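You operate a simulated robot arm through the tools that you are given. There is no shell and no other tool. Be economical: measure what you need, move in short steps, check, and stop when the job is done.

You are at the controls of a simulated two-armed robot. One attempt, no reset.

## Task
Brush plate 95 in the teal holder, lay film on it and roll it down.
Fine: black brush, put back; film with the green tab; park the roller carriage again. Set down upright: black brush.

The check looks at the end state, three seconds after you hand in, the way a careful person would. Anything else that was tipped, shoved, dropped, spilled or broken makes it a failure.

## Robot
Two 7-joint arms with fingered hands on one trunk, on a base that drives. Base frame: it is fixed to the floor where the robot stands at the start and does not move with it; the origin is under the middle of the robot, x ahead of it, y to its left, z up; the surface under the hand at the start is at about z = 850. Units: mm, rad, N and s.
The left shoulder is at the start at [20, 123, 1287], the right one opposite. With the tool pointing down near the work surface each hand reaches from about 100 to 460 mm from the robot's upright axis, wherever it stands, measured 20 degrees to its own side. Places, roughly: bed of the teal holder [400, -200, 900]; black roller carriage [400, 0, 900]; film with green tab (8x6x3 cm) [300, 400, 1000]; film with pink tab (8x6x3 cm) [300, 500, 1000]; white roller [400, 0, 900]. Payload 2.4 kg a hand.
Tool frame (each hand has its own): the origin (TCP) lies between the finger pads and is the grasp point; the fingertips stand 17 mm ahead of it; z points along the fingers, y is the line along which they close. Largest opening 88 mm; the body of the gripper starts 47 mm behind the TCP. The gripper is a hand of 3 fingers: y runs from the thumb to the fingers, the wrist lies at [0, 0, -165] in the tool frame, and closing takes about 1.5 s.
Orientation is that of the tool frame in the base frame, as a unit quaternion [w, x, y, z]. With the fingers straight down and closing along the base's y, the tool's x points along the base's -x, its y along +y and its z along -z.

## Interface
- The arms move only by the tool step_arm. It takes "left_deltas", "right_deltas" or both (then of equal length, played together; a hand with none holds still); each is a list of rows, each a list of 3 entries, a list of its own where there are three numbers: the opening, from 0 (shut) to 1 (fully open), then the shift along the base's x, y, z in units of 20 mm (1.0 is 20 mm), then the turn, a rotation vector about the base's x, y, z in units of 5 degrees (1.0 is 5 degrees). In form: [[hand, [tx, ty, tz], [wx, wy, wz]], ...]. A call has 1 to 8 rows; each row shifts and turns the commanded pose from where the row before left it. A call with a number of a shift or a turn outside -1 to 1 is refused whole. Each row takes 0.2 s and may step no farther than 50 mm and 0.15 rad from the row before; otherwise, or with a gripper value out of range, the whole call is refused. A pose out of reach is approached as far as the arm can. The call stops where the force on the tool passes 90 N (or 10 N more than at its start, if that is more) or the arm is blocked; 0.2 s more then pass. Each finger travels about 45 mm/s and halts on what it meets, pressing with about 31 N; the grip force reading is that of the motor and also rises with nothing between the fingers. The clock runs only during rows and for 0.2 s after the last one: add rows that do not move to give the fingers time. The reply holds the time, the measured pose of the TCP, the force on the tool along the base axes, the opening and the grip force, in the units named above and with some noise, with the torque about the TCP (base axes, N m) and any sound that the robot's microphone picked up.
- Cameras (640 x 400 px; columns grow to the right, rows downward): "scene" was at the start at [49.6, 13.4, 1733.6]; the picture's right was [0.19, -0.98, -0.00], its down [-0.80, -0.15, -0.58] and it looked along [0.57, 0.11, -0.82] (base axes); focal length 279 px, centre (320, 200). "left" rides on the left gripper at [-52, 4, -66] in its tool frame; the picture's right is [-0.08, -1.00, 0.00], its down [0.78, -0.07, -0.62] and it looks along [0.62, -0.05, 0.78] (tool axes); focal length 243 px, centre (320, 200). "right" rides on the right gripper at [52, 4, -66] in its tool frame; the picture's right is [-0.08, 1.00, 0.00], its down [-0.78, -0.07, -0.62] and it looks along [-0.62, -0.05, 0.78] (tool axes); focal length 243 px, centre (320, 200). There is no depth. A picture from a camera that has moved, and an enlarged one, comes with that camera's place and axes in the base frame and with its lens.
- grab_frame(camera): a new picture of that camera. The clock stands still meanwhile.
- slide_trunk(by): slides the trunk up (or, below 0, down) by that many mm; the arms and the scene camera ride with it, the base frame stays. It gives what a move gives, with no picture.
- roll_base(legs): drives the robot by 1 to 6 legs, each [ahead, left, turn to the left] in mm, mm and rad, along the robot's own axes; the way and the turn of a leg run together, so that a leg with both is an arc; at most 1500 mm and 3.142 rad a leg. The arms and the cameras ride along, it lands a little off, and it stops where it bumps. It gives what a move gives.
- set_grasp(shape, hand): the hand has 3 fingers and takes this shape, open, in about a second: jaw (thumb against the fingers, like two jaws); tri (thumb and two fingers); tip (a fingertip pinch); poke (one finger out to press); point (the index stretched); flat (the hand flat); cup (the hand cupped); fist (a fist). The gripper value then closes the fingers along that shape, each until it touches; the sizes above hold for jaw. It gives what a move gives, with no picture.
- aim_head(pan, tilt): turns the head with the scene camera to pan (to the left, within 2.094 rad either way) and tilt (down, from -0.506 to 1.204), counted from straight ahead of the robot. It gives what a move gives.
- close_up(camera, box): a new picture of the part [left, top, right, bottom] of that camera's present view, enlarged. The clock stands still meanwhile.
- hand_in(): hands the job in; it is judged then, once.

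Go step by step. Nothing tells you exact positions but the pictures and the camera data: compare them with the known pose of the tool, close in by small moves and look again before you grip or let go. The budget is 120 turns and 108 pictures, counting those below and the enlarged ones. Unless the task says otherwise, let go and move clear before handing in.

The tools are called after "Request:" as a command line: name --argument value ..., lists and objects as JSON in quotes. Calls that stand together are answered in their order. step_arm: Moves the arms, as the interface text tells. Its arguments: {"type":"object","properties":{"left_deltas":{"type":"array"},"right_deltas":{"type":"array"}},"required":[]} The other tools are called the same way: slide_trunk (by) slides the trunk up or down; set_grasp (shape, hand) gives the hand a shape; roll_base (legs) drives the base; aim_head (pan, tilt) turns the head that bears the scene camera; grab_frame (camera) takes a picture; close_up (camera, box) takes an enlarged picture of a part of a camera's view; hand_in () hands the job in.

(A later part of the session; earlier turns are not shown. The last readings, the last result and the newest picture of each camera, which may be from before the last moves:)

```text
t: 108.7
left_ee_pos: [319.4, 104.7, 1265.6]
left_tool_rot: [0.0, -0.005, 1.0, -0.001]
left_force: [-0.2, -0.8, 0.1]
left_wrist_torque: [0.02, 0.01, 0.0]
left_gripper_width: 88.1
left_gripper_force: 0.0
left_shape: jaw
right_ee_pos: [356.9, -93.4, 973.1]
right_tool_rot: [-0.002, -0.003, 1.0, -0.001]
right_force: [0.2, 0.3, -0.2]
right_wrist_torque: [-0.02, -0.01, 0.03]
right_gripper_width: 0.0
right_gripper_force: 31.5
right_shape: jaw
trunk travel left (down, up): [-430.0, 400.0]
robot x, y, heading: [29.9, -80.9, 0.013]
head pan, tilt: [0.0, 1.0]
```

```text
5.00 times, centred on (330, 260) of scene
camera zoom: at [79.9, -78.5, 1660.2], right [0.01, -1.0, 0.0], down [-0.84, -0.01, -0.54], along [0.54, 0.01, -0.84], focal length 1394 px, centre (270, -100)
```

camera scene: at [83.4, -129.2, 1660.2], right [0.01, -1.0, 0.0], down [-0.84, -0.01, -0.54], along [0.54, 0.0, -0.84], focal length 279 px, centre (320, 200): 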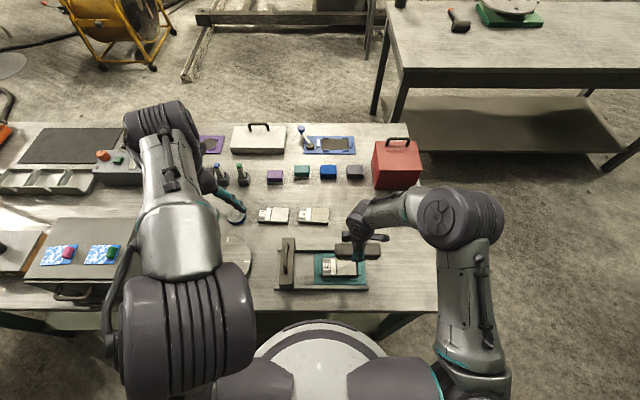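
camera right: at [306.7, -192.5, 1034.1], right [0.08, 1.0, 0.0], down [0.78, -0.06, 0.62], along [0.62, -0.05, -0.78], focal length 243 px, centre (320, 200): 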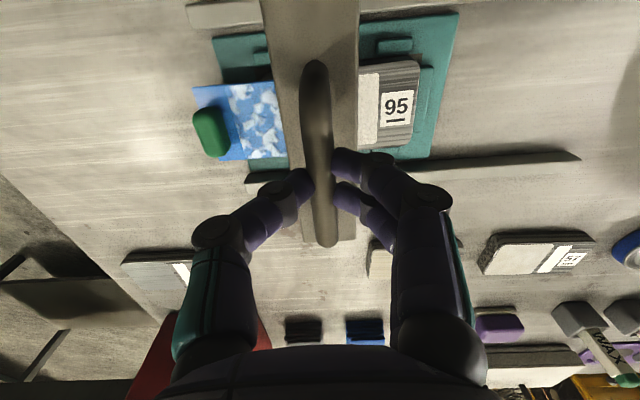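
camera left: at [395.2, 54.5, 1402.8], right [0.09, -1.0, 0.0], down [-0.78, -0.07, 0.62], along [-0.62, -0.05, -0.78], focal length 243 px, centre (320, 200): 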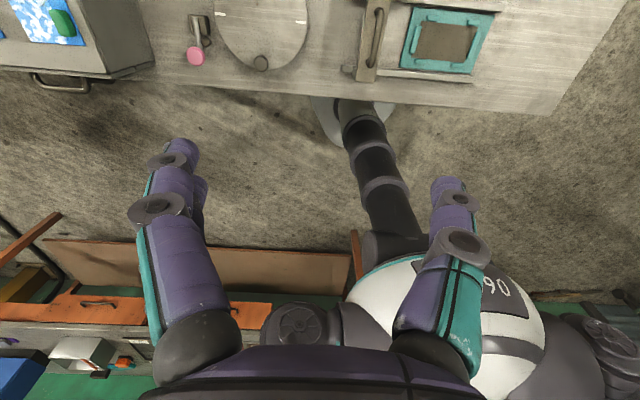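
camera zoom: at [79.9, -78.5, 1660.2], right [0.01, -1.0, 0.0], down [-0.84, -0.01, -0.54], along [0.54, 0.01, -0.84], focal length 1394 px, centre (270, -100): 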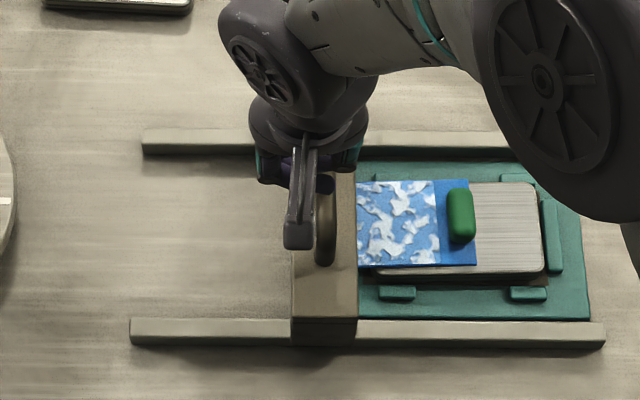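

The film followed the carriage back too: the roller dragged it, because my hand was carrying the carriage's weight instead of pressing. The lift test also just slipped off the handle. I'll regrip the handle, park the carriage, reset the film, then roll with downward pressure.

Request:
step_arm --right_deltas '[[0.4, [0, 0, 0], [0, 0, 0]], [0.4, [0, 0, 0], [0, 0, 0]], [0.4, [0, 0, -0.5], [0, 0, 0]], [0.1, [0, 0, 0], [0, 0, 0]], [0, [0, 0, 0], [0, 0, 0]], [0, [0, 0, 0], [0, 0, 0]]]'

Request:
step_arm --right_deltas '[[0, [0, 0.5, 0], [0, 0, 0]], [0, [0, 0.7, 0], [0, 0, 0]], [0, [0, 0.7, 0], [0, 0, 0]], [0, [0, 0.5, 0], [0, 0, 0]], [0, [0, 0.35, 0], [0, 0, 0]], [0, [0, 0, 0], [0, 0, 0]]]'

Request:
close_up --camera "scene" --box '[260, 220, 380, 300]'

```text
t: 110.0
left_ee_pos: [321.0, 105.7, 1266.0]
left_tool_rot: [-0.002, -0.005, 1.0, 0.001]
left_force: [0.3, -0.1, 0.5]
left_wrist_torque: [0.02, 0.0, -0.04]
left_gripper_width: 87.9
left_gripper_force: 0.0
left_shape: jaw
right_ee_pos: [356.9, -94.7, 963.5]
right_tool_rot: [-0.001, -0.003, 1.0, 0.001]
right_force: [0.2, 0.5, 0.4]
right_wrist_torque: [-0.02, 0.01, -0.05]
right_gripper_width: 0.0
right_gripper_force: 24.4
right_shape: jaw
trunk travel left (down, up): [-430.0, 400.0]
robot x, y, heading: [30.3, -77.9, 0.01]
head pan, tilt: [0.0, 1.0]
```

```text
t: 111.5
left_ee_pos: [319.5, 104.8, 1265.6]
left_tool_rot: [-0.001, -0.006, 1.0, 0.0]
left_force: [-0.2, 0.6, 0.1]
left_wrist_torque: [0.0, -0.01, 0.02]
left_gripper_width: 87.9
left_gripper_force: 0.1
left_shape: jaw
right_ee_pos: [357.2, -39.1, 963.7]
right_tool_rot: [0.0, -0.002, 1.0, 0.0]
right_force: [0.4, -0.4, -0.3]
right_wrist_torque: [0.01, -0.04, 0.03]
right_gripper_width: 0.0
right_gripper_force: 30.9
right_shape: jaw
trunk travel left (down, up): [-430.0, 400.0]
robot x, y, heading: [31.1, -75.5, 0.009]
head pan, tilt: [0.0, 1.0]
```

```text
5.00 times, centred on (320, 260) of scene
camera zoom: at [79.5, -78.4, 1660.2], right [0.01, -1.0, 0.0], down [-0.84, -0.01, -0.54], along [0.54, 0.01, -0.84], focal length 1394 px, centre (320, -100)
```

zoom: 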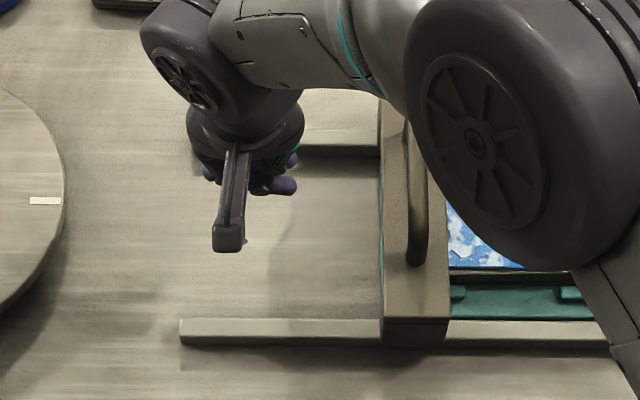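

My hand came away empty: the carriage stayed at about y = -127 with the film partly beneath its roller. I'll go over its handle again and press with the fingertips on the bar on either side of the handle, so the roller is loaded.

Request:
step_arm --right_deltas '[[0.45, [0, 0, 1], [0, 0, 0]], [0.45, [0, 0, 0.5], [0, 0, 0]], [0.45, [0, -1, 0], [0, 0, 0]], [0.45, [0, -1, 0], [0, 0, 0]], [0.45, [0, -1, 0], [0, 0, 0]], [0.45, [0, -1, 0], [0, 0, 0]], [0.45, [0, -0.4, 0], [0, 0, 0]], [0.45, [0, 0, 0], [0, 0, 0]]]'

Request:
grab_frame --camera "right"

```text
t: 113.2
left_ee_pos: [319.6, 105.1, 1265.8]
left_tool_rot: [-0.002, -0.006, 1.0, 0.0]
left_force: [-0.8, -0.5, 0.2]
left_wrist_torque: [0.02, -0.04, 0.01]
left_gripper_width: 88.0
left_gripper_force: 0.0
left_shape: jaw
right_ee_pos: [358.5, -127.7, 992.7]
right_tool_rot: [0.0, -0.003, 1.0, 0.0]
right_force: [0.0, 0.9, -0.5]
right_wrist_torque: [-0.01, 0.0, -0.01]
right_gripper_width: 39.3
right_gripper_force: 0.1
right_shape: jaw
trunk travel left (down, up): [-430.0, 400.0]
robot x, y, heading: [29.2, -77.3, 0.015]
head pan, tilt: [0.0, 1.0]
```

```text
22 pictures are left
camera right: at [308.4, -123.3, 1061.3], right [0.08, 1.0, 0.0], down [0.78, -0.06, 0.62], along [0.62, -0.05, -0.78], focal length 243 px, centre (320, 200)
```

right: 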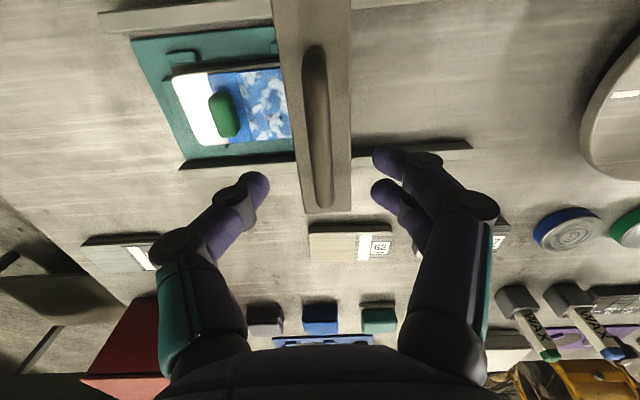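

Aligned over the handle. I'll narrow the fingers to straddle it and lower to feel the bar top.

Request:
step_arm --right_deltas '[[0.25, [0, 0, -0.3], [0, 0, 0]], [0.25, [0, 0, -0.5], [0, 0, 0]], [0.25, [0, 0, -0.7], [0, 0, 0]], [0.25, [0, 0, -0.5], [0, 0, 0]], [0.25, [0, 0, -0.2], [0, 0, 0]], [0.25, [0, 0, 0], [0, 0, 0]]]'

Request:
step_arm --right_deltas '[[0.25, [0, 0, -0.1], [0, 0, 0]], [0.25, [0, 0, -0.1], [0, 0, 0]], [0.25, [0, 0, 0], [0, 0, 0]]]'

```text
t: 114.7
left_ee_pos: [321.0, 105.1, 1264.9]
left_tool_rot: [-0.001, -0.006, 1.0, -0.001]
left_force: [-0.2, 0.3, -0.5]
left_wrist_torque: [0.01, 0.0, 0.0]
left_gripper_width: 88.0
left_gripper_force: 0.0
left_shape: jaw
right_ee_pos: [357.3, -126.1, 950.0]
right_tool_rot: [0.0, -0.003, 1.0, 0.0]
right_force: [-1.0, 0.5, -0.6]
right_wrist_torque: [-0.03, 0.04, 0.02]
right_gripper_width: 22.1
right_gripper_force: 0.0
right_shape: jaw
trunk travel left (down, up): [-430.0, 400.0]
robot x, y, heading: [33.1, -80.2, 0.011]
head pan, tilt: [0.0, 1.0]
```

```text
t: 115.5
left_ee_pos: [319.1, 105.1, 1265.8]
left_tool_rot: [-0.001, -0.005, 1.0, 0.0]
left_force: [0.4, 0.3, -0.7]
left_wrist_torque: [0.03, -0.01, 0.0]
left_gripper_width: 88.1
left_gripper_force: 0.0
left_shape: jaw
right_ee_pos: [358.3, -125.9, 947.0]
right_tool_rot: [0.001, -0.003, 1.0, 0.0]
right_force: [0.7, -0.1, 0.2]
right_wrist_torque: [0.03, -0.01, 0.02]
right_gripper_width: 22.5
right_gripper_force: 0.2
right_shape: jaw
trunk travel left (down, up): [-430.0, 400.0]
robot x, y, heading: [25.9, -78.9, 0.013]
head pan, tilt: [0.0, 1.0]
```

Request:
step_arm --right_deltas '[[0.25, [0, 0, -0.15], [0, 0, 0]], [0.25, [0, 0, -0.15], [0, 0, 0]], [0.25, [0, 0, 0], [0, 0, 0]]]'

Request:
step_arm --right_deltas '[[0.25, [0, 0, -0.1], [0, 0, 0]], [0.25, [0, 0, -0.1], [0, 0, 0]], [0.25, [0, 0, 0], [0, 0, 0]]]'

```text
t: 116.2
left_ee_pos: [320.8, 105.0, 1266.0]
left_tool_rot: [-0.001, -0.006, 1.0, 0.0]
left_force: [0.1, -0.1, 0.2]
left_wrist_torque: [0.0, -0.02, -0.03]
left_gripper_width: 87.4
left_gripper_force: 0.0
left_shape: jaw
right_ee_pos: [357.8, -125.5, 938.9]
right_tool_rot: [0.0, -0.003, 1.0, -0.001]
right_force: [0.1, 0.7, 0.1]
right_wrist_torque: [-0.02, -0.01, 0.01]
right_gripper_width: 22.2
right_gripper_force: 0.1
right_shape: jaw
trunk travel left (down, up): [-430.0, 400.0]
robot x, y, heading: [31.2, -82.2, 0.012]
head pan, tilt: [0.0, 1.0]
```

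```text
t: 117.0
left_ee_pos: [320.9, 105.6, 1264.3]
left_tool_rot: [0.0, -0.006, 1.0, 0.0]
left_force: [0.4, -0.4, 0.2]
left_wrist_torque: [0.02, 0.0, 0.02]
left_gripper_width: 87.9
left_gripper_force: 0.1
left_shape: jaw
right_ee_pos: [356.5, -126.1, 934.3]
right_tool_rot: [-0.001, -0.003, 1.0, 0.0]
right_force: [0.0, 1.1, -11.1]
right_wrist_torque: [-0.01, 0.0, 0.0]
right_gripper_width: 0.0
right_gripper_force: 30.8
right_shape: jaw
trunk travel left (down, up): [-430.0, 400.0]
robot x, y, heading: [33.8, -77.1, 0.008]
head pan, tilt: [0.0, 1.0]
```

The hand reports closed with an 11 N downward pull, which is unexpected. Looking before doing anything.

Request:
grab_frame --camera "right"

```text
21 pictures are left
camera right: at [306.0, -122.0, 1002.7], right [0.08, 1.0, 0.0], down [0.78, -0.06, 0.62], along [0.62, -0.05, -0.78], focal length 243 px, centre (320, 200)
```

right: 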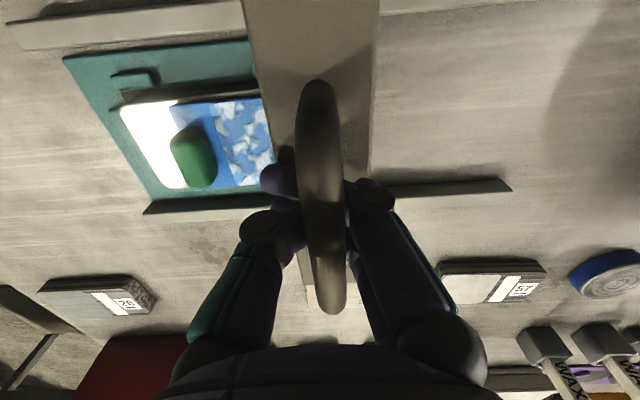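

The fingers have hooked under the handle, which allows both pressing on the bar and a positive lift. I'll test lifting a few millimetres.

Request:
step_arm --right_deltas '[[0, [0, 0, 0.2], [0, 0, 0]], [0, [0, 0, 0.2], [0, 0, 0]], [0, [0, 0, 0], [0, 0, 0]]]'

Request:
step_arm --right_deltas '[[0, [0, 0, 0.2], [0, 0, 0]], [0, [0, 0, 0.2], [0, 0, 0]], [0, [0, 0, 0], [0, 0, 0]]]'

```text
t: 117.9
left_ee_pos: [326.0, 105.1, 1263.9]
left_tool_rot: [-0.002, -0.006, 1.0, 0.0]
left_force: [0.5, -0.2, 0.4]
left_wrist_torque: [0.0, 0.0, 0.01]
left_gripper_width: 88.0
left_gripper_force: 0.1
left_shape: jaw
right_ee_pos: [355.9, -126.9, 938.6]
right_tool_rot: [-0.01, -0.003, 1.0, -0.001]
right_force: [8.8, 0.4, -62.8]
right_wrist_torque: [-0.15, 0.07, -0.02]
right_gripper_width: 0.0
right_gripper_force: 31.5
right_shape: jaw
trunk travel left (down, up): [-430.0, 400.0]
robot x, y, heading: [30.8, -78.6, 0.013]
head pan, tilt: [0.0, 1.0]
stopped in row 3 (right hand): the force on the tool passed its limit at 91 N (the readings are from after the stop); the commanded pose is now the measured one
```

```text
t: 118.3
left_ee_pos: [326.0, 104.4, 1265.4]
left_tool_rot: [-0.003, -0.007, 1.0, -0.001]
left_force: [0.1, 1.0, 0.9]
left_wrist_torque: [0.02, 0.0, 0.01]
left_gripper_width: 87.8
left_gripper_force: 0.1
left_shape: jaw
right_ee_pos: [354.5, -126.8, 939.1]
right_tool_rot: [-0.013, -0.004, 1.0, -0.004]
right_force: [16.7, 0.0, -68.4]
right_wrist_torque: [-0.08, 0.2, -0.04]
right_gripper_width: 0.0
right_gripper_force: 31.6
right_shape: jaw
trunk travel left (down, up): [-430.0, 400.0]
robot x, y, heading: [33.3, -77.8, 0.015]
head pan, tilt: [0.0, 1.0]
stopped in row 2 (right hand): the force on the tool passed its limit at 95 N (the readings are from after the stop); the commanded pose is now the measured one
```

The carriage is captive on its rails and cannot be lifted. I'll relieve the load, unhook, and use the left wrist camera from the +y side to see how the roller sits against plate and film.

Request:
step_arm --right_deltas '[[0, [0, 0, -0.25], [0, 0, 0]], [0.15, [0, 0, 0], [0, 0, 0]], [0.3, [0, 0, 0], [0, 0, 0]], [0.3, [0, 0, 0], [0, 0, 0]], [0.3, [0, 0, 0.2], [0, 0, 0]], [0.3, [0, 0, 0], [0, 0, 0]]]'

Request:
step_arm --left_deltas '[[1, [0.5, -1, -1], [0, 0, 1]], [1, [0.5, -1, -1], [0, 0, 1]], [1, [0.5, -1, -1], [0, 0, 1]], [1, [0.5, -1, -1], [0, 0, 1]], [1, [0, 0, -1], [0, 0, 1]], [1, [0, 0, -1], [0, 0, 1]], [1, [0, 0, -1], [0, 0, 1]], [1, [0, 0, -1], [0, 0, 1]]]'

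Request:
step_arm --left_deltas '[[1, [0, 0, -1], [0, 0, 1]], [1, [0, 0, -1], [0, 0, 1]], [1, [0, 0, -1], [0, 0, 1]], [1, [0, 0, -1], [0, 0, 1]], [1, [0, 0, -1], [0, 0, 1]], [1, [0, 0, 0], [0, 0, 1]], [1, [0, 0, 0], [0, 0, 1]], [1, [0, 0, 0], [0, 0, 1]]]'

```text
t: 119.7
left_ee_pos: [319.6, 105.5, 1266.8]
left_tool_rot: [-0.001, -0.006, 1.0, 0.0]
left_force: [-0.4, 0.2, -0.4]
left_wrist_torque: [-0.03, 0.02, 0.01]
left_gripper_width: 87.6
left_gripper_force: 0.0
left_shape: jaw
right_ee_pos: [351.3, -126.4, 941.0]
right_tool_rot: [-0.009, -0.003, 1.0, -0.002]
right_force: [0.3, 0.2, 0.0]
right_wrist_torque: [0.0, 0.02, 0.01]
right_gripper_width: 26.2
right_gripper_force: 0.1
right_shape: jaw
trunk travel left (down, up): [-430.0, 400.0]
robot x, y, heading: [31.6, -79.9, 0.016]
head pan, tilt: [0.0, 1.0]
```

```text
t: 121.5
left_ee_pos: [360.5, 24.4, 1106.0]
left_tool_rot: [0.0, -0.349, 0.937, -0.001]
left_force: [-0.9, 0.4, 0.0]
left_wrist_torque: [0.0, 0.01, 0.04]
left_gripper_width: 87.6
left_gripper_force: 0.0
left_shape: jaw
right_ee_pos: [351.2, -126.5, 941.5]
right_tool_rot: [-0.009, -0.003, 1.0, -0.003]
right_force: [0.8, 0.1, -0.2]
right_wrist_torque: [0.03, 0.0, -0.01]
right_gripper_width: 25.8
right_gripper_force: 0.1
right_shape: jaw
trunk travel left (down, up): [-430.0, 400.0]
robot x, y, heading: [35.3, -78.0, 0.012]
head pan, tilt: [0.0, 1.0]
```

```text
t: 123.3
left_ee_pos: [360.0, 25.0, 1004.9]
left_tool_rot: [-0.001, -0.648, 0.762, -0.001]
left_force: [-0.5, -0.3, -0.3]
left_wrist_torque: [0.02, 0.02, -0.05]
left_gripper_width: 88.0
left_gripper_force: 0.0
left_shape: jaw
right_ee_pos: [349.8, -125.3, 941.5]
right_tool_rot: [-0.009, -0.003, 1.0, -0.003]
right_force: [0.2, 0.3, 0.1]
right_wrist_torque: [-0.02, -0.03, 0.01]
right_gripper_width: 26.1
right_gripper_force: 0.1
right_shape: jaw
trunk travel left (down, up): [-430.0, 400.0]
robot x, y, heading: [34.9, -79.7, 0.01]
head pan, tilt: [0.0, 1.0]
```

Request:
step_arm --left_deltas '[[1, [0, 0.5, -1], [0, 0, 1]], [1, [0, 0.5, -1], [0, 0, 1]], [1, [0, 0, -1], [0, 0, 0]], [1, [0, 0, -0.5], [0, 0, 0]]]'

Request:
close_up --camera "left" --box '[160, 0, 480, 200]'

```text
t: 124.3
left_ee_pos: [359.5, 46.1, 934.9]
left_tool_rot: [0.0, 0.712, -0.702, 0.0]
left_force: [-0.2, -0.2, 0.5]
left_wrist_torque: [0.02, 0.0, 0.0]
left_gripper_width: 87.9
left_gripper_force: 0.1
left_shape: jaw
right_ee_pos: [350.3, -125.9, 940.2]
right_tool_rot: [-0.009, -0.003, 1.0, -0.003]
right_force: [0.6, 0.7, -0.8]
right_wrist_torque: [0.03, 0.0, 0.01]
right_gripper_width: 26.3
right_gripper_force: 0.1
right_shape: jaw
trunk travel left (down, up): [-430.0, 400.0]
robot x, y, heading: [32.0, -81.8, 0.01]
head pan, tilt: [0.0, 1.0]
```

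```text
2.00 times, centred on (320, 100) of left
camera zoom: at [354.5, 97.3, 1002.7], right [1.0, 0.1, 0.0], down [0.08, -0.78, 0.62], along [0.06, -0.62, -0.78], focal length 485 px, centre (320, 400)
```

zoom: 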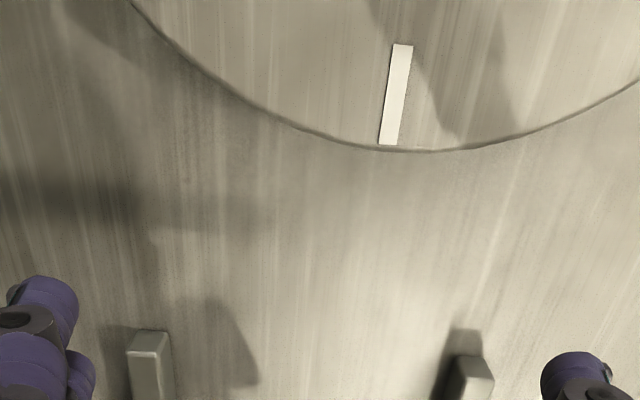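

The view is inverted; the carriage is in the lower half.

Request:
close_up --camera "left" --box '[190, 200, 450, 360]'

```text
2.46 times, centred on (320, 280) of left
camera zoom: at [354.5, 97.3, 1002.7], right [1.0, 0.1, 0.0], down [0.08, -0.78, 0.62], along [0.06, -0.62, -0.78], focal length 597 px, centre (320, 3)
```

zoom: 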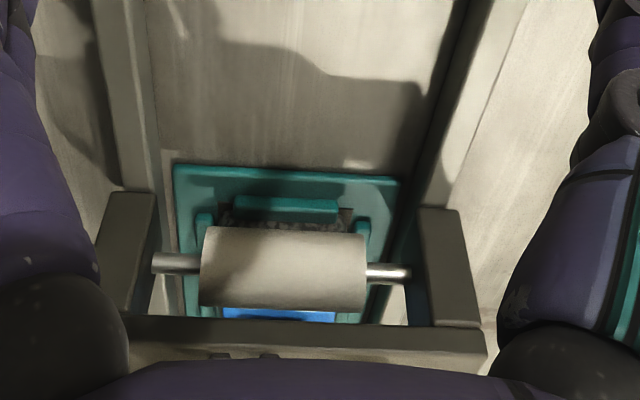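

I can see the roller on its axle between side cheeks, with the film's edge just beneath it. Plan: park the carriage, then hold the film by its tab with a tilted right hand while the left hand works the carriage both ways. First I'll park it with the right hand and swing the left hand back.

Request:
step_arm --right_deltas '[[0.3, [0.2, 0, 1], [0.1, 0, 0]], [0.2, [0.15, -0.05, 0.15], [0, 0, 0]], [0, [0, 0, 0], [0, 0, 0]], [0, [0, 0, 0], [0, 0, 0]], [0, [0, 0, 0], [0, 0, 0]]]' --left_deltas '[[1, [0, 0, 1], [0, 0, 0]], [1, [0, 0, 1], [0, 0, 0]], [1, [0, 0, 1], [0, 0, 0]], [1, [0, 1, 1], [0, 0, 0]], [1, [0, 1, 1], [0, 0, 0]]]'

Request:
step_arm --left_deltas '[[1, [0, 1, 1], [0, 0, -1]], [1, [0, 1, 0], [0, 0, -1]], [1, [0, 1, 0], [0, 0, -1]], [1, [0, 1, 0], [0, 0, -1]], [1, [0, 1, 0], [0, 0, -1]], [1, [0, 0, 0], [0, 0, -1]], [1, [0, 0, 0], [0, 0, -1]], [1, [0, 0, 0], [0, 0, -1]]]'

Request:
step_arm --left_deltas '[[1, [0, 0, 0], [0, 0, -1]], [1, [0, 0, 0], [0, 0, -1]], [1, [0, 0, 0], [0, 0, -1]], [1, [0, 0, 0], [0, 0, -1]], [1, [0, 0, 0], [0, 0, -1]], [1, [0, 0, 0], [0, 0, -1]], [1, [0, 0, 0], [0, 0, -1]], [1, [0, 0, 0], [0, 0, -1]]]'

```text
t: 125.5
left_ee_pos: [359.7, 87.3, 1035.0]
left_tool_rot: [-0.001, 0.711, -0.703, 0.0]
left_force: [0.1, -0.5, 0.5]
left_wrist_torque: [0.03, 0.01, 0.02]
left_gripper_width: 87.7
left_gripper_force: 0.0
left_shape: jaw
right_ee_pos: [358.5, -127.4, 965.8]
right_tool_rot: [-0.009, -0.003, 1.0, 0.002]
right_force: [0.1, -0.3, 7.8]
right_wrist_torque: [-0.02, -0.02, 0.04]
right_gripper_width: 6.0
right_gripper_force: 31.1
right_shape: jaw
trunk travel left (down, up): [-430.0, 400.0]
robot x, y, heading: [32.2, -81.7, 0.013]
head pan, tilt: [0.0, 1.0]
```

```text
t: 127.3
left_ee_pos: [360.3, 186.0, 1054.7]
left_tool_rot: [-0.001, -0.427, 0.904, 0.0]
left_force: [0.8, 0.4, -0.6]
left_wrist_torque: [-0.03, 0.0, -0.01]
left_gripper_width: 87.9
left_gripper_force: 0.1
left_shape: jaw
right_ee_pos: [358.8, -126.9, 966.5]
right_tool_rot: [-0.009, -0.004, 1.0, 0.001]
right_force: [2.1, -0.5, 9.4]
right_wrist_torque: [0.01, 0.01, -0.04]
right_gripper_width: 6.4
right_gripper_force: 31.1
right_shape: jaw
trunk travel left (down, up): [-430.0, 400.0]
robot x, y, heading: [31.9, -80.7, 0.009]
head pan, tilt: [0.0, 1.0]
```

```text
t: 129.1
left_ee_pos: [358.9, 184.1, 1055.5]
left_tool_rot: [0.0, -0.093, 0.996, 0.001]
left_force: [0.1, -0.4, -0.3]
left_wrist_torque: [0.01, -0.03, 0.01]
left_gripper_width: 87.8
left_gripper_force: 0.0
left_shape: jaw
right_ee_pos: [357.5, -126.7, 966.3]
right_tool_rot: [-0.008, -0.003, 1.0, 0.002]
right_force: [2.6, 0.5, 8.3]
right_wrist_torque: [0.05, -0.03, 0.06]
right_gripper_width: 6.0
right_gripper_force: 30.5
right_shape: jaw
trunk travel left (down, up): [-430.0, 400.0]
robot x, y, heading: [27.3, -81.1, 0.012]
head pan, tilt: [0.0, 1.0]
```

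Request:
step_arm --right_deltas '[[0.25, [0, 0, 0], [0, 0, 0]], [0.25, [0, 0, -0.2], [0, 0, 0]], [0, [0, 0, 0], [0, 0, 0]], [0, [0, 0, 0], [0, 0, 0]], [0, [0, 0.3, 0], [0, 0, 0]], [0, [0, 0.4, 0], [0, 0, 0]], [0, [0, 0.5, 0], [0, 0, 0]], [0, [0, 0.5, 0], [0, 0, 0]]]' --left_deltas '[[1, [0, 0, 0], [0, 0, -1]], [1, [0, 0, 0], [0, 0, -1]], [1, [0, 0, 0], [0, 0, 0]], [1, [0, 0, 0], [0, 0, 0]], [1, [0, 0, 0], [0, 0, 0]], [1, [0, 0, 0], [0, 0, 0]], [1, [0, 0, 0], [0, 0, 0]], [1, [0, 0, 0], [0, 0, 0]]]'

Request:
close_up --camera "scene" --box '[270, 210, 390, 300]'

```text
t: 130.9
left_ee_pos: [360.5, 183.5, 1056.1]
left_tool_rot: [-0.001, -0.006, 1.0, 0.0]
left_force: [-0.5, -1.2, -0.4]
left_wrist_torque: [0.0, -0.03, -0.03]
left_gripper_width: 88.1
left_gripper_force: 0.1
left_shape: jaw
right_ee_pos: [357.5, -93.5, 960.5]
right_tool_rot: [-0.009, -0.004, 1.0, 0.002]
right_force: [-3.1, -0.3, -22.2]
right_wrist_torque: [-0.01, 0.03, 0.02]
right_gripper_width: 1.2
right_gripper_force: 30.5
right_shape: jaw
trunk travel left (down, up): [-430.0, 400.0]
robot x, y, heading: [35.2, -76.8, 0.012]
head pan, tilt: [0.0, 1.0]
```

```text
4.44 times, centred on (330, 255) of scene
camera zoom: at [80.5, -78.3, 1660.1], right [0.01, -1.0, 0.0], down [-0.84, -0.01, -0.54], along [0.54, 0.01, -0.84], focal length 1240 px, centre (276, -44)
```

zoom: 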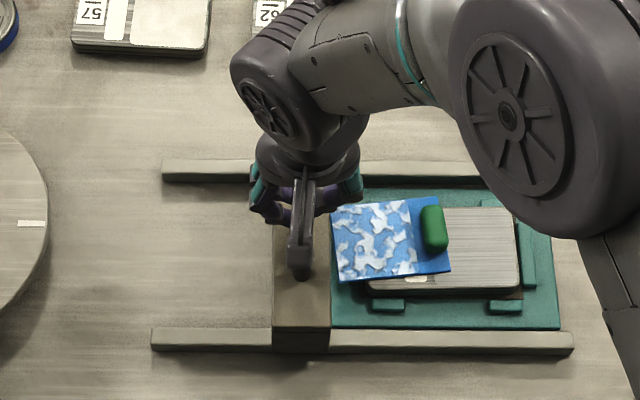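

The carriage is clear of the film (now slightly turned). I'll finish parking at y ≈ -38 and release.

Request:
step_arm --right_deltas '[[0, [0, 0.6, 0], [0, 0, 0]], [0, [0, 0.7, 0], [0, 0, 0]], [0, [0, 0.7, 0], [0, 0, 0]], [0, [0, 0.5, 0], [0, 0, 0]], [0, [0, 0.25, 0], [0, 0, 0]], [0, [0, 0, 0], [0, 0, 0]]]'

Request:
step_arm --right_deltas '[[0.3, [0, 0, 0], [0, 0, 0]], [0.45, [0, 0, 0], [0, 0, 0]], [0.45, [0, 0, 0.5], [0, 0, 0]], [0.45, [0, 0, 1], [0, 0, 0]], [0.45, [0, 0, 1], [0, 0, 0]], [0.6, [0, -1, 0.5], [0, 0, 0]], [0.6, [0, -1, 0], [0, 0, 0]], [0.6, [0, -1, 0], [0, 0, 0]]]'

Request:
step_arm --right_deltas '[[0.6, [0, -1, 0], [0, 0, 0]], [0.6, [0, -1, 0], [0, 0, 0]], [0.6, [0, -1, 0], [0, 0, 0]], [0.6, [0, -1, 0], [0, 0, 0]]]'

Request:
grab_frame --camera "right"

```text
t: 132.3
left_ee_pos: [360.3, 185.2, 1055.1]
left_tool_rot: [-0.001, -0.006, 1.0, 0.0]
left_force: [-0.3, -0.6, 0.3]
left_wrist_torque: [-0.02, -0.01, -0.04]
left_gripper_width: 87.9
left_gripper_force: 0.1
left_shape: jaw
right_ee_pos: [358.0, -36.7, 962.1]
right_tool_rot: [-0.01, -0.003, 1.0, 0.001]
right_force: [-7.0, -0.6, -26.3]
right_wrist_torque: [-0.03, 0.07, -0.01]
right_gripper_width: 0.4
right_gripper_force: 31.2
right_shape: jaw
trunk travel left (down, up): [-430.0, 400.0]
robot x, y, heading: [33.2, -80.3, 0.01]
head pan, tilt: [0.0, 1.0]
```

```text
t: 134.1
left_ee_pos: [359.1, 184.6, 1055.2]
left_tool_rot: [-0.001, -0.007, 1.0, 0.001]
left_force: [0.5, -0.6, 0.2]
left_wrist_torque: [0.03, 0.0, 0.02]
left_gripper_width: 88.0
left_gripper_force: 0.0
left_shape: jaw
right_ee_pos: [360.3, -97.0, 1020.7]
right_tool_rot: [-0.009, -0.004, 1.0, 0.002]
right_force: [0.4, 0.2, 0.9]
right_wrist_torque: [0.04, 0.01, -0.05]
right_gripper_width: 52.6
right_gripper_force: 0.1
right_shape: jaw
trunk travel left (down, up): [-430.0, 400.0]
robot x, y, heading: [31.1, -79.4, 0.014]
head pan, tilt: [0.0, 1.0]
```

```text
t: 135.1
left_ee_pos: [359.9, 183.7, 1056.9]
left_tool_rot: [-0.002, -0.006, 1.0, 0.001]
left_force: [-0.4, 0.4, -0.4]
left_wrist_torque: [0.01, 0.0, -0.01]
left_gripper_width: 88.0
left_gripper_force: 0.0
left_shape: jaw
right_ee_pos: [359.4, -177.8, 1020.8]
right_tool_rot: [-0.01, -0.004, 1.0, 0.002]
right_force: [0.0, 0.2, -0.2]
right_wrist_torque: [-0.01, 0.04, 0.02]
right_gripper_width: 52.5
right_gripper_force: 0.1
right_shape: jaw
trunk travel left (down, up): [-430.0, 400.0]
robot x, y, heading: [30.8, -77.8, 0.014]
head pan, tilt: [0.0, 1.0]
```

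```text
17 pictures are left
camera right: at [309.3, -173.6, 1089.5], right [0.08, 1.0, 0.0], down [0.79, -0.06, 0.61], along [0.6, -0.05, -0.8], focal length 243 px, centre (320, 200)
```

right: 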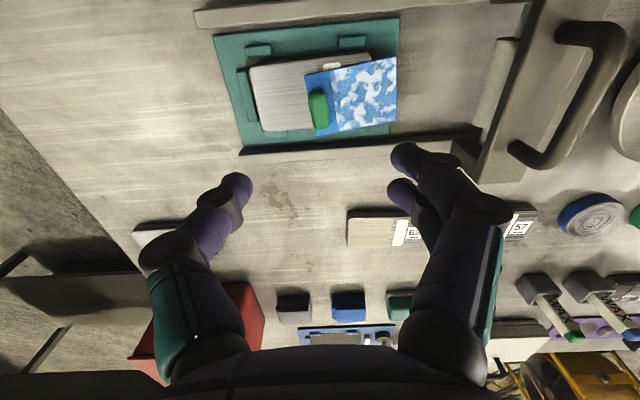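

The carriage is parked and the film lies turned by about 7° with its tab at (369, -180). I'll turn the right hand to close along x and tilt it 35° away from the carriage, so it can hold the tab while the left hand rolls.

Request:
step_arm --right_deltas '[[0.6, [0, 0, 0], [0, -0.23, 0]], [0.6, [0, 0, 0], [0, 0, 1]], [0.6, [0, 0, 0], [0, 0, 1]], [0.6, [0, 0, 0], [0, 0, 1]], [0.6, [0, 0, 0], [0, 0, 1]], [0.6, [0, 0, 0], [0, 0, 1]], [0.6, [0, 0, 0], [0, 0, 1]], [0.6, [0, 0, 0], [0, 0, 1]]]'

Request:
step_arm --right_deltas '[[0.6, [0, 0, 0], [0, 0, 1]], [0.6, [0, 0, 0], [0, 0, 1]], [0.6, [0, 0, 0], [0, 0, 1]], [0.6, [0, 0, 0], [0, 0, 1]], [0.6, [0, 0, 0], [0, 0, 1]], [0.6, [0, 0, 0], [0, 0, 1]], [0.6, [0, 0, 0], [0, 0, 1]], [0.6, [0, 0, 0], [0, 0, 1]]]'

Request:
step_arm --right_deltas '[[0.6, [0, 0, 0], [0, 0, 1]], [0.6, [0, 0, 0], [0, 0, 1]], [0.6, [0, 0, 0], [0, 0, 1]], [0.6, [0, 0, 0], [0, 0, 1]], [0.6, [0, 0, 0], [0, 0, 0.3]], [0.6, [0, 0, 0], [1, 0, 0]], [0.6, [0, 0, 0], [1, 0, 0]], [0.6, [0, 0, 0], [1, 0, 0]]]'

Request:
step_arm --right_deltas '[[0.6, [0.1, 0, 0], [1, 0, 0]], [0.6, [0.1, 0, 0], [1, 0, 0]], [0.6, [0.2, 0, -1], [1, 0, 0]], [0.6, [0.1, 0, -1], [1, 0, 0]], [0.6, [0, 0, -1], [0, 0, 0]], [0.6, [0, 0, -1], [0, 0, 0]], [0.6, [0, 0, -0.7], [0, 0, 0]]]'

Request:
grab_frame --camera "right"

```text
t: 136.9
left_ee_pos: [359.3, 184.3, 1056.3]
left_tool_rot: [-0.001, -0.006, 1.0, 0.0]
left_force: [0.2, 0.6, 0.0]
left_wrist_torque: [0.01, 0.01, 0.0]
left_gripper_width: 88.2
left_gripper_force: 0.0
left_shape: jaw
right_ee_pos: [358.6, -177.5, 1019.5]
right_tool_rot: [0.001, -0.305, 0.952, 0.002]
right_force: [-0.2, 0.6, 0.4]
right_wrist_torque: [0.01, 0.04, 0.03]
right_gripper_width: 52.5
right_gripper_force: 0.0
right_shape: jaw
trunk travel left (down, up): [-430.0, 400.0]
robot x, y, heading: [34.5, -78.4, 0.013]
head pan, tilt: [0.0, 1.0]
```

```text
t: 138.7
left_ee_pos: [359.9, 184.6, 1056.3]
left_tool_rot: [-0.001, -0.006, 1.0, 0.001]
left_force: [-0.5, -0.4, 0.4]
left_wrist_torque: [0.04, 0.01, 0.02]
left_gripper_width: 87.8
left_gripper_force: 0.1
left_shape: jaw
right_ee_pos: [359.0, -177.4, 1021.1]
right_tool_rot: [-0.001, -0.612, 0.791, 0.002]
right_force: [-0.2, 0.3, -0.1]
right_wrist_torque: [-0.03, 0.0, 0.02]
right_gripper_width: 52.5
right_gripper_force: 0.1
right_shape: jaw
trunk travel left (down, up): [-430.0, 400.0]
robot x, y, heading: [33.1, -77.9, 0.012]
head pan, tilt: [0.0, 1.0]
```

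```text
t: 140.5
left_ee_pos: [359.7, 183.8, 1056.2]
left_tool_rot: [-0.001, -0.006, 1.0, 0.0]
left_force: [0.0, 0.9, -0.5]
left_wrist_torque: [0.0, -0.01, 0.0]
left_gripper_width: 87.9
left_gripper_force: 0.0
left_shape: jaw
right_ee_pos: [358.9, -176.8, 1020.7]
right_tool_rot: [-0.098, 0.742, -0.657, -0.088]
right_force: [0.4, -1.0, 0.5]
right_wrist_torque: [-0.01, 0.01, -0.04]
right_gripper_width: 52.8
right_gripper_force: 0.1
right_shape: jaw
trunk travel left (down, up): [-430.0, 400.0]
robot x, y, heading: [31.4, -73.7, 0.015]
head pan, tilt: [0.0, 1.0]
```

```text
t: 142.1
left_ee_pos: [359.7, 184.7, 1055.8]
left_tool_rot: [-0.002, -0.007, 1.0, 0.0]
left_force: [-0.9, -1.0, 0.9]
left_wrist_torque: [0.0, 0.03, -0.01]
left_gripper_width: 88.2
left_gripper_force: 0.0
left_shape: jaw
right_ee_pos: [368.1, -178.2, 925.4]
right_tool_rot: [-0.226, 0.713, -0.632, -0.2]
right_force: [-1.0, -0.2, -0.6]
right_wrist_torque: [0.04, 0.0, 0.0]
right_gripper_width: 52.6
right_gripper_force: 0.0
right_shape: jaw
trunk travel left (down, up): [-430.0, 400.0]
robot x, y, heading: [30.2, -79.5, 0.013]
head pan, tilt: [0.0, 1.0]
```

```text
16 pictures are left
camera right: at [371.5, -259.1, 951.9], right [-1.0, -0.03, -0.02], down [-0.03, 0.28, 0.96], along [-0.02, 0.96, -0.28], focal length 243 px, centre (320, 200)
```

right: 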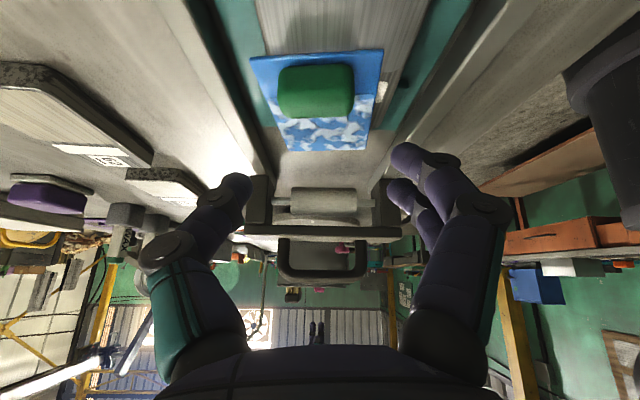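

A very clear view: tab at about (372, -175). I'll shift +4 mm in x and +3 in y, descend and close on it.

Request:
step_arm --right_deltas '[[0.6, [0.2, 0.15, -0.6], [0, 0, 0]], [0.6, [0, 0, -0.6], [0, 0, 0]], [0.6, [0, 0, -0.35], [0, 0, 0]], [0.4, [0, 0, 0], [0, 0, 0]], [0.2, [0, 0, 0], [0, 0, 0]], [0.1, [0, 0, 0], [0, 0, 0]], [0.1, [0, 0, 0], [0, 0, 0]]]'

Request:
grab_frame --camera "right"

```text
t: 143.7
left_ee_pos: [359.1, 184.5, 1055.5]
left_tool_rot: [0.0, -0.006, 1.0, 0.0]
left_force: [0.0, 0.9, -0.5]
left_wrist_torque: [-0.02, 0.03, -0.01]
left_gripper_width: 87.8
left_gripper_force: 0.1
left_shape: jaw
right_ee_pos: [370.9, -174.7, 896.5]
right_tool_rot: [-0.225, 0.714, -0.631, -0.203]
right_force: [0.3, -0.2, 0.7]
right_wrist_torque: [0.04, 0.02, 0.01]
right_gripper_width: 0.3
right_gripper_force: 20.1
right_shape: jaw
trunk travel left (down, up): [-430.0, 400.0]
robot x, y, heading: [32.3, -79.8, 0.013]
head pan, tilt: [0.0, 1.0]
```

```text
15 pictures are left
camera right: at [375.0, -255.1, 922.0], right [-1.0, -0.03, -0.02], down [-0.03, 0.28, 0.96], along [-0.03, 0.96, -0.28], focal length 243 px, centre (320, 200)
```

right: 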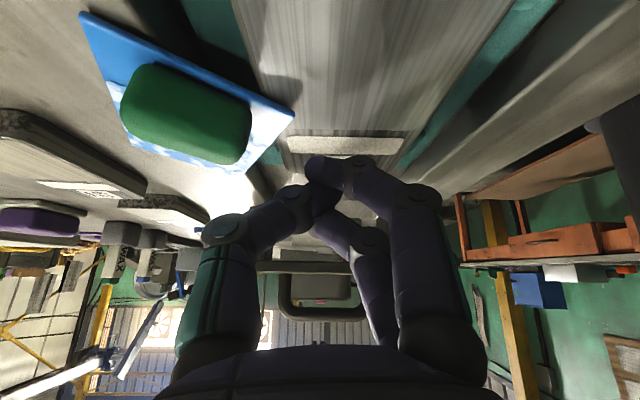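

The tab slipped away and the film was pushed toward +x. I'll raise the hand and look with the head camera before regrasping.

Request:
step_arm --right_deltas '[[0.3, [0, 0, 0.5], [0, 0, 0]], [0.4, [0, 0, 1], [0, 0, 0]], [0.5, [0, 0, 1], [-1, 0, 0]], [0.6, [0, -1, 1], [-1, 0, 0]], [0.6, [0, -1, 1], [-1, 0, 0]], [0.6, [0, -1, 0], [-1, 0, 0]], [0.6, [0, -1, 0], [-1, 0, 0]], [0.6, [0, -1, 0], [-1, 0, 0]]]'

Request:
step_arm --right_deltas '[[0.6, [-1, -1, 0], [-1, 0, 0]], [0.6, [-1, -1, 0], [0, 0, -0.3]], [0.6, [-1, -1, 0], [0, 0, -1]], [0.6, [0, 0, 0], [0, 0, -1]], [0.6, [0, 0, 0], [0, 0, -1]], [0.6, [0, 0, 0], [0, 0, -1]], [0.6, [0, 0, 0], [0, 0, -1]], [0.6, [0, 0, 0], [0, 0, -1]]]'

Request:
close_up --camera "scene" --box '[300, 220, 400, 290]'

```text
t: 145.5
left_ee_pos: [358.7, 185.2, 1055.0]
left_tool_rot: [-0.001, -0.006, 1.0, 0.0]
left_force: [1.0, 0.1, -1.1]
left_wrist_torque: [0.0, 0.01, 0.01]
left_gripper_width: 88.0
left_gripper_force: 0.0
left_shape: jaw
right_ee_pos: [371.7, -273.0, 984.8]
right_tool_rot: [-0.032, 0.748, -0.662, -0.03]
right_force: [-0.6, -0.1, -0.7]
right_wrist_torque: [0.02, 0.01, 0.02]
right_gripper_width: 52.3
right_gripper_force: 0.1
right_shape: jaw
trunk travel left (down, up): [-430.0, 400.0]
robot x, y, heading: [30.3, -77.3, 0.009]
head pan, tilt: [0.0, 1.0]
```

```text
t: 147.3
left_ee_pos: [360.1, 184.3, 1056.5]
left_tool_rot: [-0.001, -0.006, 1.0, 0.001]
left_force: [0.7, 1.9, -0.2]
left_wrist_torque: [0.01, 0.03, 0.02]
left_gripper_width: 87.7
left_gripper_force: 0.0
left_shape: jaw
right_ee_pos: [314.2, -335.1, 985.4]
right_tool_rot: [0.0, -0.54, 0.842, 0.002]
right_force: [0.7, 0.8, -0.3]
right_wrist_torque: [-0.01, 0.03, -0.02]
right_gripper_width: 52.6
right_gripper_force: 0.2
right_shape: jaw
trunk travel left (down, up): [-430.0, 400.0]
robot x, y, heading: [30.6, -80.7, 0.009]
head pan, tilt: [0.0, 1.0]
```

```text
5.71 times, centred on (350, 255) of scene
camera zoom: at [79.7, -78.5, 1660.2], right [0.01, -1.0, 0.0], down [-0.84, -0.01, -0.54], along [0.54, 0.01, -0.84], focal length 1594 px, centre (149, -114)
```

zoom: 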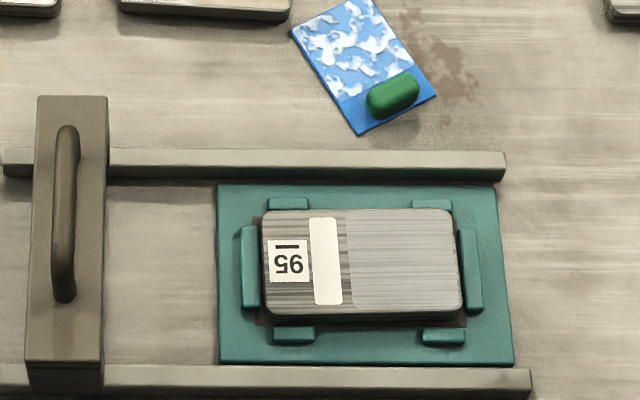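

The film now lies flat and upright on the table behind the rear rail, tab near (459, -210), turned about -60°. My first lay overhung the heavy tab past the plate's end, which left the leading edge loose. I'll pick the film up again and lay it fully on the plate.

Request:
step_arm --right_deltas '[[0.5, [0.9, 0.78, 0], [0, 0, -1]], [0.5, [0.9, 0.78, 0], [0, 0, -1]], [0.5, [0.9, 0.78, 0], [0, 0, -1]], [0.5, [0.9, 0.78, 0], [0, 0, -1]], [0.5, [0.9, 0.78, 0], [0, 0, -1]], [0.5, [0.9, 0.78, 0], [0, 0, -1]], [0.5, [0.9, 0.78, 0], [0, 0, -1]], [0.5, [0.9, 0.78, 0], [0, 0, -1]]]'

Request:
step_arm --right_deltas '[[0.4, [0, 0, 0], [0, 0, -1]], [0.4, [0, 0, 0], [0, 0, -1]], [0.4, [0, 0, 0], [0, 0, -1]], [0.4, [0, 0, 0], [0, 0, -1]], [0.4, [0, 0, 0], [0, 0, -1]], [0.4, [0, 0, 0], [0, 0, -1]], [0.4, [0, 0, 0], [0, 0, -1]], [0.4, [0, 0, 0], [0, 0, -1]]]'

Request:
step_arm --right_deltas '[[0.4, [0, 0, 0], [0, 0, -1]], [0.4, [0, 0, 0], [0, 0, -1]], [0.4, [0, 0, 0], [0, 0, -1]], [0.4, [0, 0, 0], [0, 0, -1]], [0.4, [0, 0, 0], [0, 0, -1]], [0.4, [0, 0, -0.5], [0, 0, -1]], [0.4, [0, 0, -0.5], [0, 0, -1]], [0.4, [0, 0, 0], [0, 0, -1]]]'

Request:
grab_frame --camera "right"

```text
t: 149.1
left_ee_pos: [360.2, 184.9, 1055.4]
left_tool_rot: [0.0, -0.006, 1.0, 0.0]
left_force: [1.0, -0.3, 0.2]
left_wrist_torque: [0.0, -0.01, 0.01]
left_gripper_width: 87.7
left_gripper_force: 0.1
left_shape: jaw
right_ee_pos: [456.8, -209.7, 984.9]
right_tool_rot: [0.0, -0.219, 0.976, 0.002]
right_force: [0.5, -0.1, -0.8]
right_wrist_torque: [-0.01, 0.03, -0.03]
right_gripper_width: 44.4
right_gripper_force: 0.0
right_shape: jaw
trunk travel left (down, up): [-430.0, 400.0]
robot x, y, heading: [29.2, -82.8, 0.01]
head pan, tilt: [0.0, 1.0]
```

```text
t: 150.9
left_ee_pos: [358.6, 184.9, 1055.9]
left_tool_rot: [-0.001, -0.007, 1.0, 0.0]
left_force: [-0.8, 0.2, -0.2]
left_wrist_torque: [-0.03, 0.03, 0.03]
left_gripper_width: 87.9
left_gripper_force: 0.0
left_shape: jaw
right_ee_pos: [456.6, -210.7, 987.0]
right_tool_rot: [0.0, 0.128, 0.992, 0.001]
right_force: [0.8, -0.4, -0.4]
right_wrist_torque: [-0.05, 0.02, 0.01]
right_gripper_width: 35.6
right_gripper_force: 0.1
right_shape: jaw
trunk travel left (down, up): [-430.0, 400.0]
robot x, y, heading: [34.7, -78.7, 0.01]
head pan, tilt: [0.0, 1.0]
```

```text
t: 152.7
left_ee_pos: [359.7, 184.3, 1056.1]
left_tool_rot: [0.0, -0.006, 1.0, 0.0]
left_force: [-0.9, -0.3, 0.9]
left_wrist_torque: [0.0, -0.06, 0.0]
left_gripper_width: 88.1
left_gripper_force: 0.0
left_shape: jaw
right_ee_pos: [454.6, -210.9, 965.7]
right_tool_rot: [0.002, 0.46, 0.888, 0.001]
right_force: [0.5, 0.4, -0.3]
right_wrist_torque: [0.01, 0.02, -0.01]
right_gripper_width: 35.2
right_gripper_force: 0.0
right_shape: jaw
trunk travel left (down, up): [-430.0, 400.0]
robot x, y, heading: [35.3, -79.4, 0.011]
head pan, tilt: [0.0, 1.0]
```

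```text
13 pictures are left
camera right: at [430.1, -165.9, 1033.8], right [0.86, 0.51, 0.0], down [0.4, -0.68, 0.62], along [0.32, -0.54, -0.78], focal length 243 px, centre (320, 200)
```

right: 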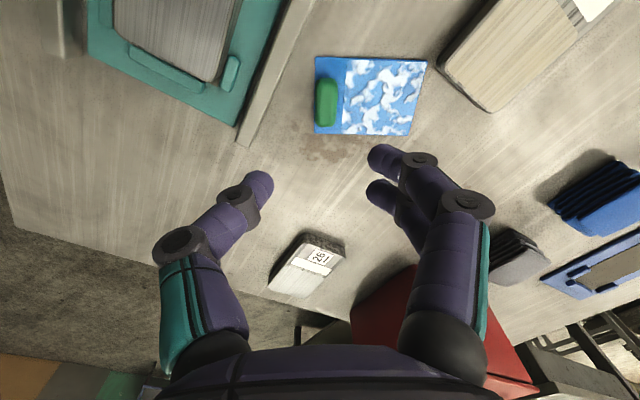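

Tab at (460, -208.5), film yaw about -60°. I'll fine-align, descend and grip the tab.

Request:
step_arm --right_deltas '[[0.4, [0.28, 0.12, -1], [0, 0, -1]], [0.4, [0, 0, -1], [0, 0, -0.1]], [0.4, [0, 0, -1], [0, 0, 0]], [0.4, [0, 0, -1], [0, 0, 0]], [0.4, [0, 0, -0.3], [0, 0, 0]], [0.4, [0, 0, 0], [0, 0, 0]]]'

Request:
grab_frame --camera "right"

```text
t: 154.1
left_ee_pos: [360.5, 184.4, 1055.9]
left_tool_rot: [-0.001, -0.006, 1.0, 0.0]
left_force: [0.4, -0.2, -0.3]
left_wrist_torque: [-0.03, 0.02, 0.0]
left_gripper_width: 87.6
left_gripper_force: 0.1
left_shape: jaw
right_ee_pos: [461.9, -206.0, 878.3]
right_tool_rot: [0.002, 0.501, 0.866, 0.0]
right_force: [0.0, 0.5, 0.5]
right_wrist_torque: [0.01, 0.02, 0.0]
right_gripper_width: 35.8
right_gripper_force: 0.0
right_shape: jaw
trunk travel left (down, up): [-430.0, 400.0]
robot x, y, heading: [33.2, -77.7, 0.013]
head pan, tilt: [0.0, 1.0]
```

```text
12 pictures are left
camera right: at [441.6, -159.6, 946.7], right [0.91, 0.42, 0.0], down [0.33, -0.71, 0.62], along [0.27, -0.56, -0.78], focal length 243 px, centre (320, 200)
```

right: 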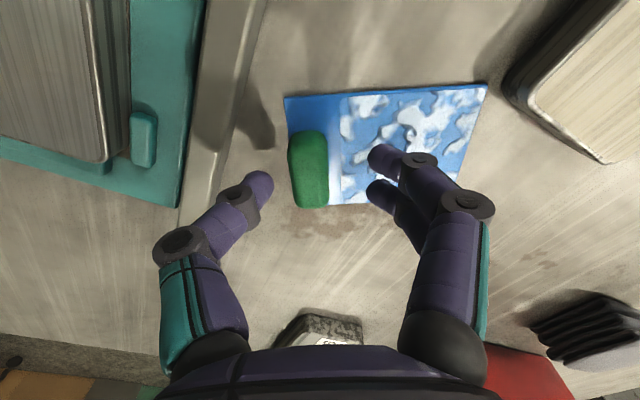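

Well aligned. Lower 5 mm, close, lift, and swing back to yaw 0 over the holder.

Request:
step_arm --right_deltas '[[0.4, [0, 0, -0.25], [0, 0, 0]], [0.2, [0, 0, 0], [0, 0, 0]], [0, [0, 0, 0], [0, 0, 0]], [0, [0, 0, 0], [0, 0, 0]], [0, [0, 0, 0], [0, 0, 0]], [0, [0, 0, 0.5], [0, 0, 0]], [0, [0, 0, 1], [0, 0, 0]], [0, [0, 0, 1], [0, 0, 0]]]'

Request:
step_arm --right_deltas '[[0, [0, 0, 1], [0, 0, 0]], [0, [0, 0, 0], [0, 0, 1]], [0, [-0.5, 0, 0], [0, 0, 1]], [0, [-0.5, 0, 0], [0, 0, 1]], [0, [-0.5, 0, 0], [0, 0, 1]], [0, [-0.5, 0, 0], [0, 0, 1]], [0, [-0.5, 0, 0], [0, 0, 1]], [0, [-0.5, 0, 0], [0, 0, 1]]]'

Request:
step_arm --right_deltas '[[0, [-0.5, -0.3, 0], [0, 0, 1]], [0, [-0.5, -0.4, 0], [0, 0, 1]], [0, [-0.5, -0.4, 0], [0, 0, 1]], [0, [-0.3, 0, 0], [0, 0, 1]], [0, [0, 0, 0], [0, 0, 1]], [0, [0, 0, 0], [0, 0, 0]]]'

Request:
close_up --camera "scene" --box '[300, 220, 400, 290]'

```text
t: 155.9
left_ee_pos: [359.2, 184.6, 1055.7]
left_tool_rot: [-0.001, -0.006, 1.0, 0.0]
left_force: [-0.5, 0.0, -0.6]
left_wrist_torque: [0.0, 0.0, 0.0]
left_gripper_width: 87.6
left_gripper_force: 0.1
left_shape: jaw
right_ee_pos: [461.3, -206.8, 926.8]
right_tool_rot: [0.002, 0.501, 0.866, -0.001]
right_force: [-0.4, -0.4, 0.3]
right_wrist_torque: [-0.01, 0.01, 0.05]
right_gripper_width: 9.3
right_gripper_force: 30.9
right_shape: jaw
trunk travel left (down, up): [-430.0, 400.0]
robot x, y, heading: [29.6, -78.4, 0.012]
head pan, tilt: [0.0, 1.0]
```

```text
t: 157.7
left_ee_pos: [359.7, 185.2, 1055.5]
left_tool_rot: [-0.001, -0.006, 1.0, 0.001]
left_force: [-0.1, 0.3, -0.4]
left_wrist_torque: [0.0, -0.01, -0.01]
left_gripper_width: 87.7
left_gripper_force: 0.1
left_shape: jaw
right_ee_pos: [400.3, -205.7, 945.7]
right_tool_rot: [0.001, 0.216, 0.976, 0.001]
right_force: [-0.1, 0.3, -0.3]
right_wrist_torque: [0.0, -0.03, -0.01]
right_gripper_width: 9.4
right_gripper_force: 31.3
right_shape: jaw
trunk travel left (down, up): [-430.0, 400.0]
robot x, y, heading: [30.4, -81.7, 0.015]
head pan, tilt: [0.0, 1.0]
```

```text
t: 159.1
left_ee_pos: [359.6, 183.1, 1055.7]
left_tool_rot: [0.0, -0.007, 1.0, -0.001]
left_force: [-0.8, -0.7, -0.7]
left_wrist_torque: [0.03, -0.01, 0.02]
left_gripper_width: 88.2
left_gripper_force: 0.1
left_shape: jaw
right_ee_pos: [366.8, -231.1, 943.8]
right_tool_rot: [0.002, 0.0, 1.0, 0.001]
right_force: [0.4, 0.4, -0.5]
right_wrist_torque: [-0.04, -0.02, 0.02]
right_gripper_width: 9.3
right_gripper_force: 31.1
right_shape: jaw
trunk travel left (down, up): [-430.0, 400.0]
robot x, y, heading: [34.2, -78.9, 0.013]
head pan, tilt: [0.0, 1.0]
```

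```text
5.71 times, centred on (350, 255) of scene
camera zoom: at [79.7, -78.4, 1660.2], right [0.01, -1.0, 0.0], down [-0.84, -0.01, -0.54], along [0.54, 0.01, -0.84], focal length 1594 px, centre (149, -114)
```

zoom: 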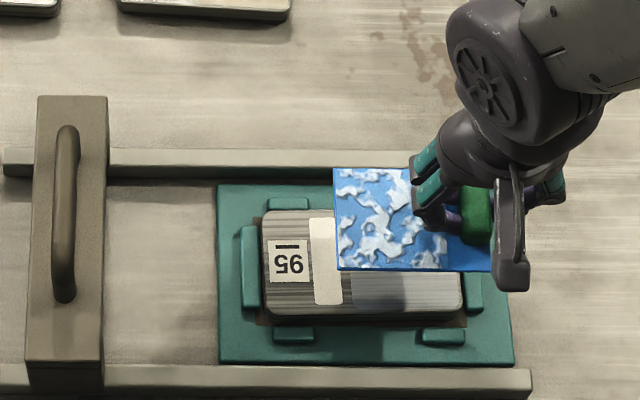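

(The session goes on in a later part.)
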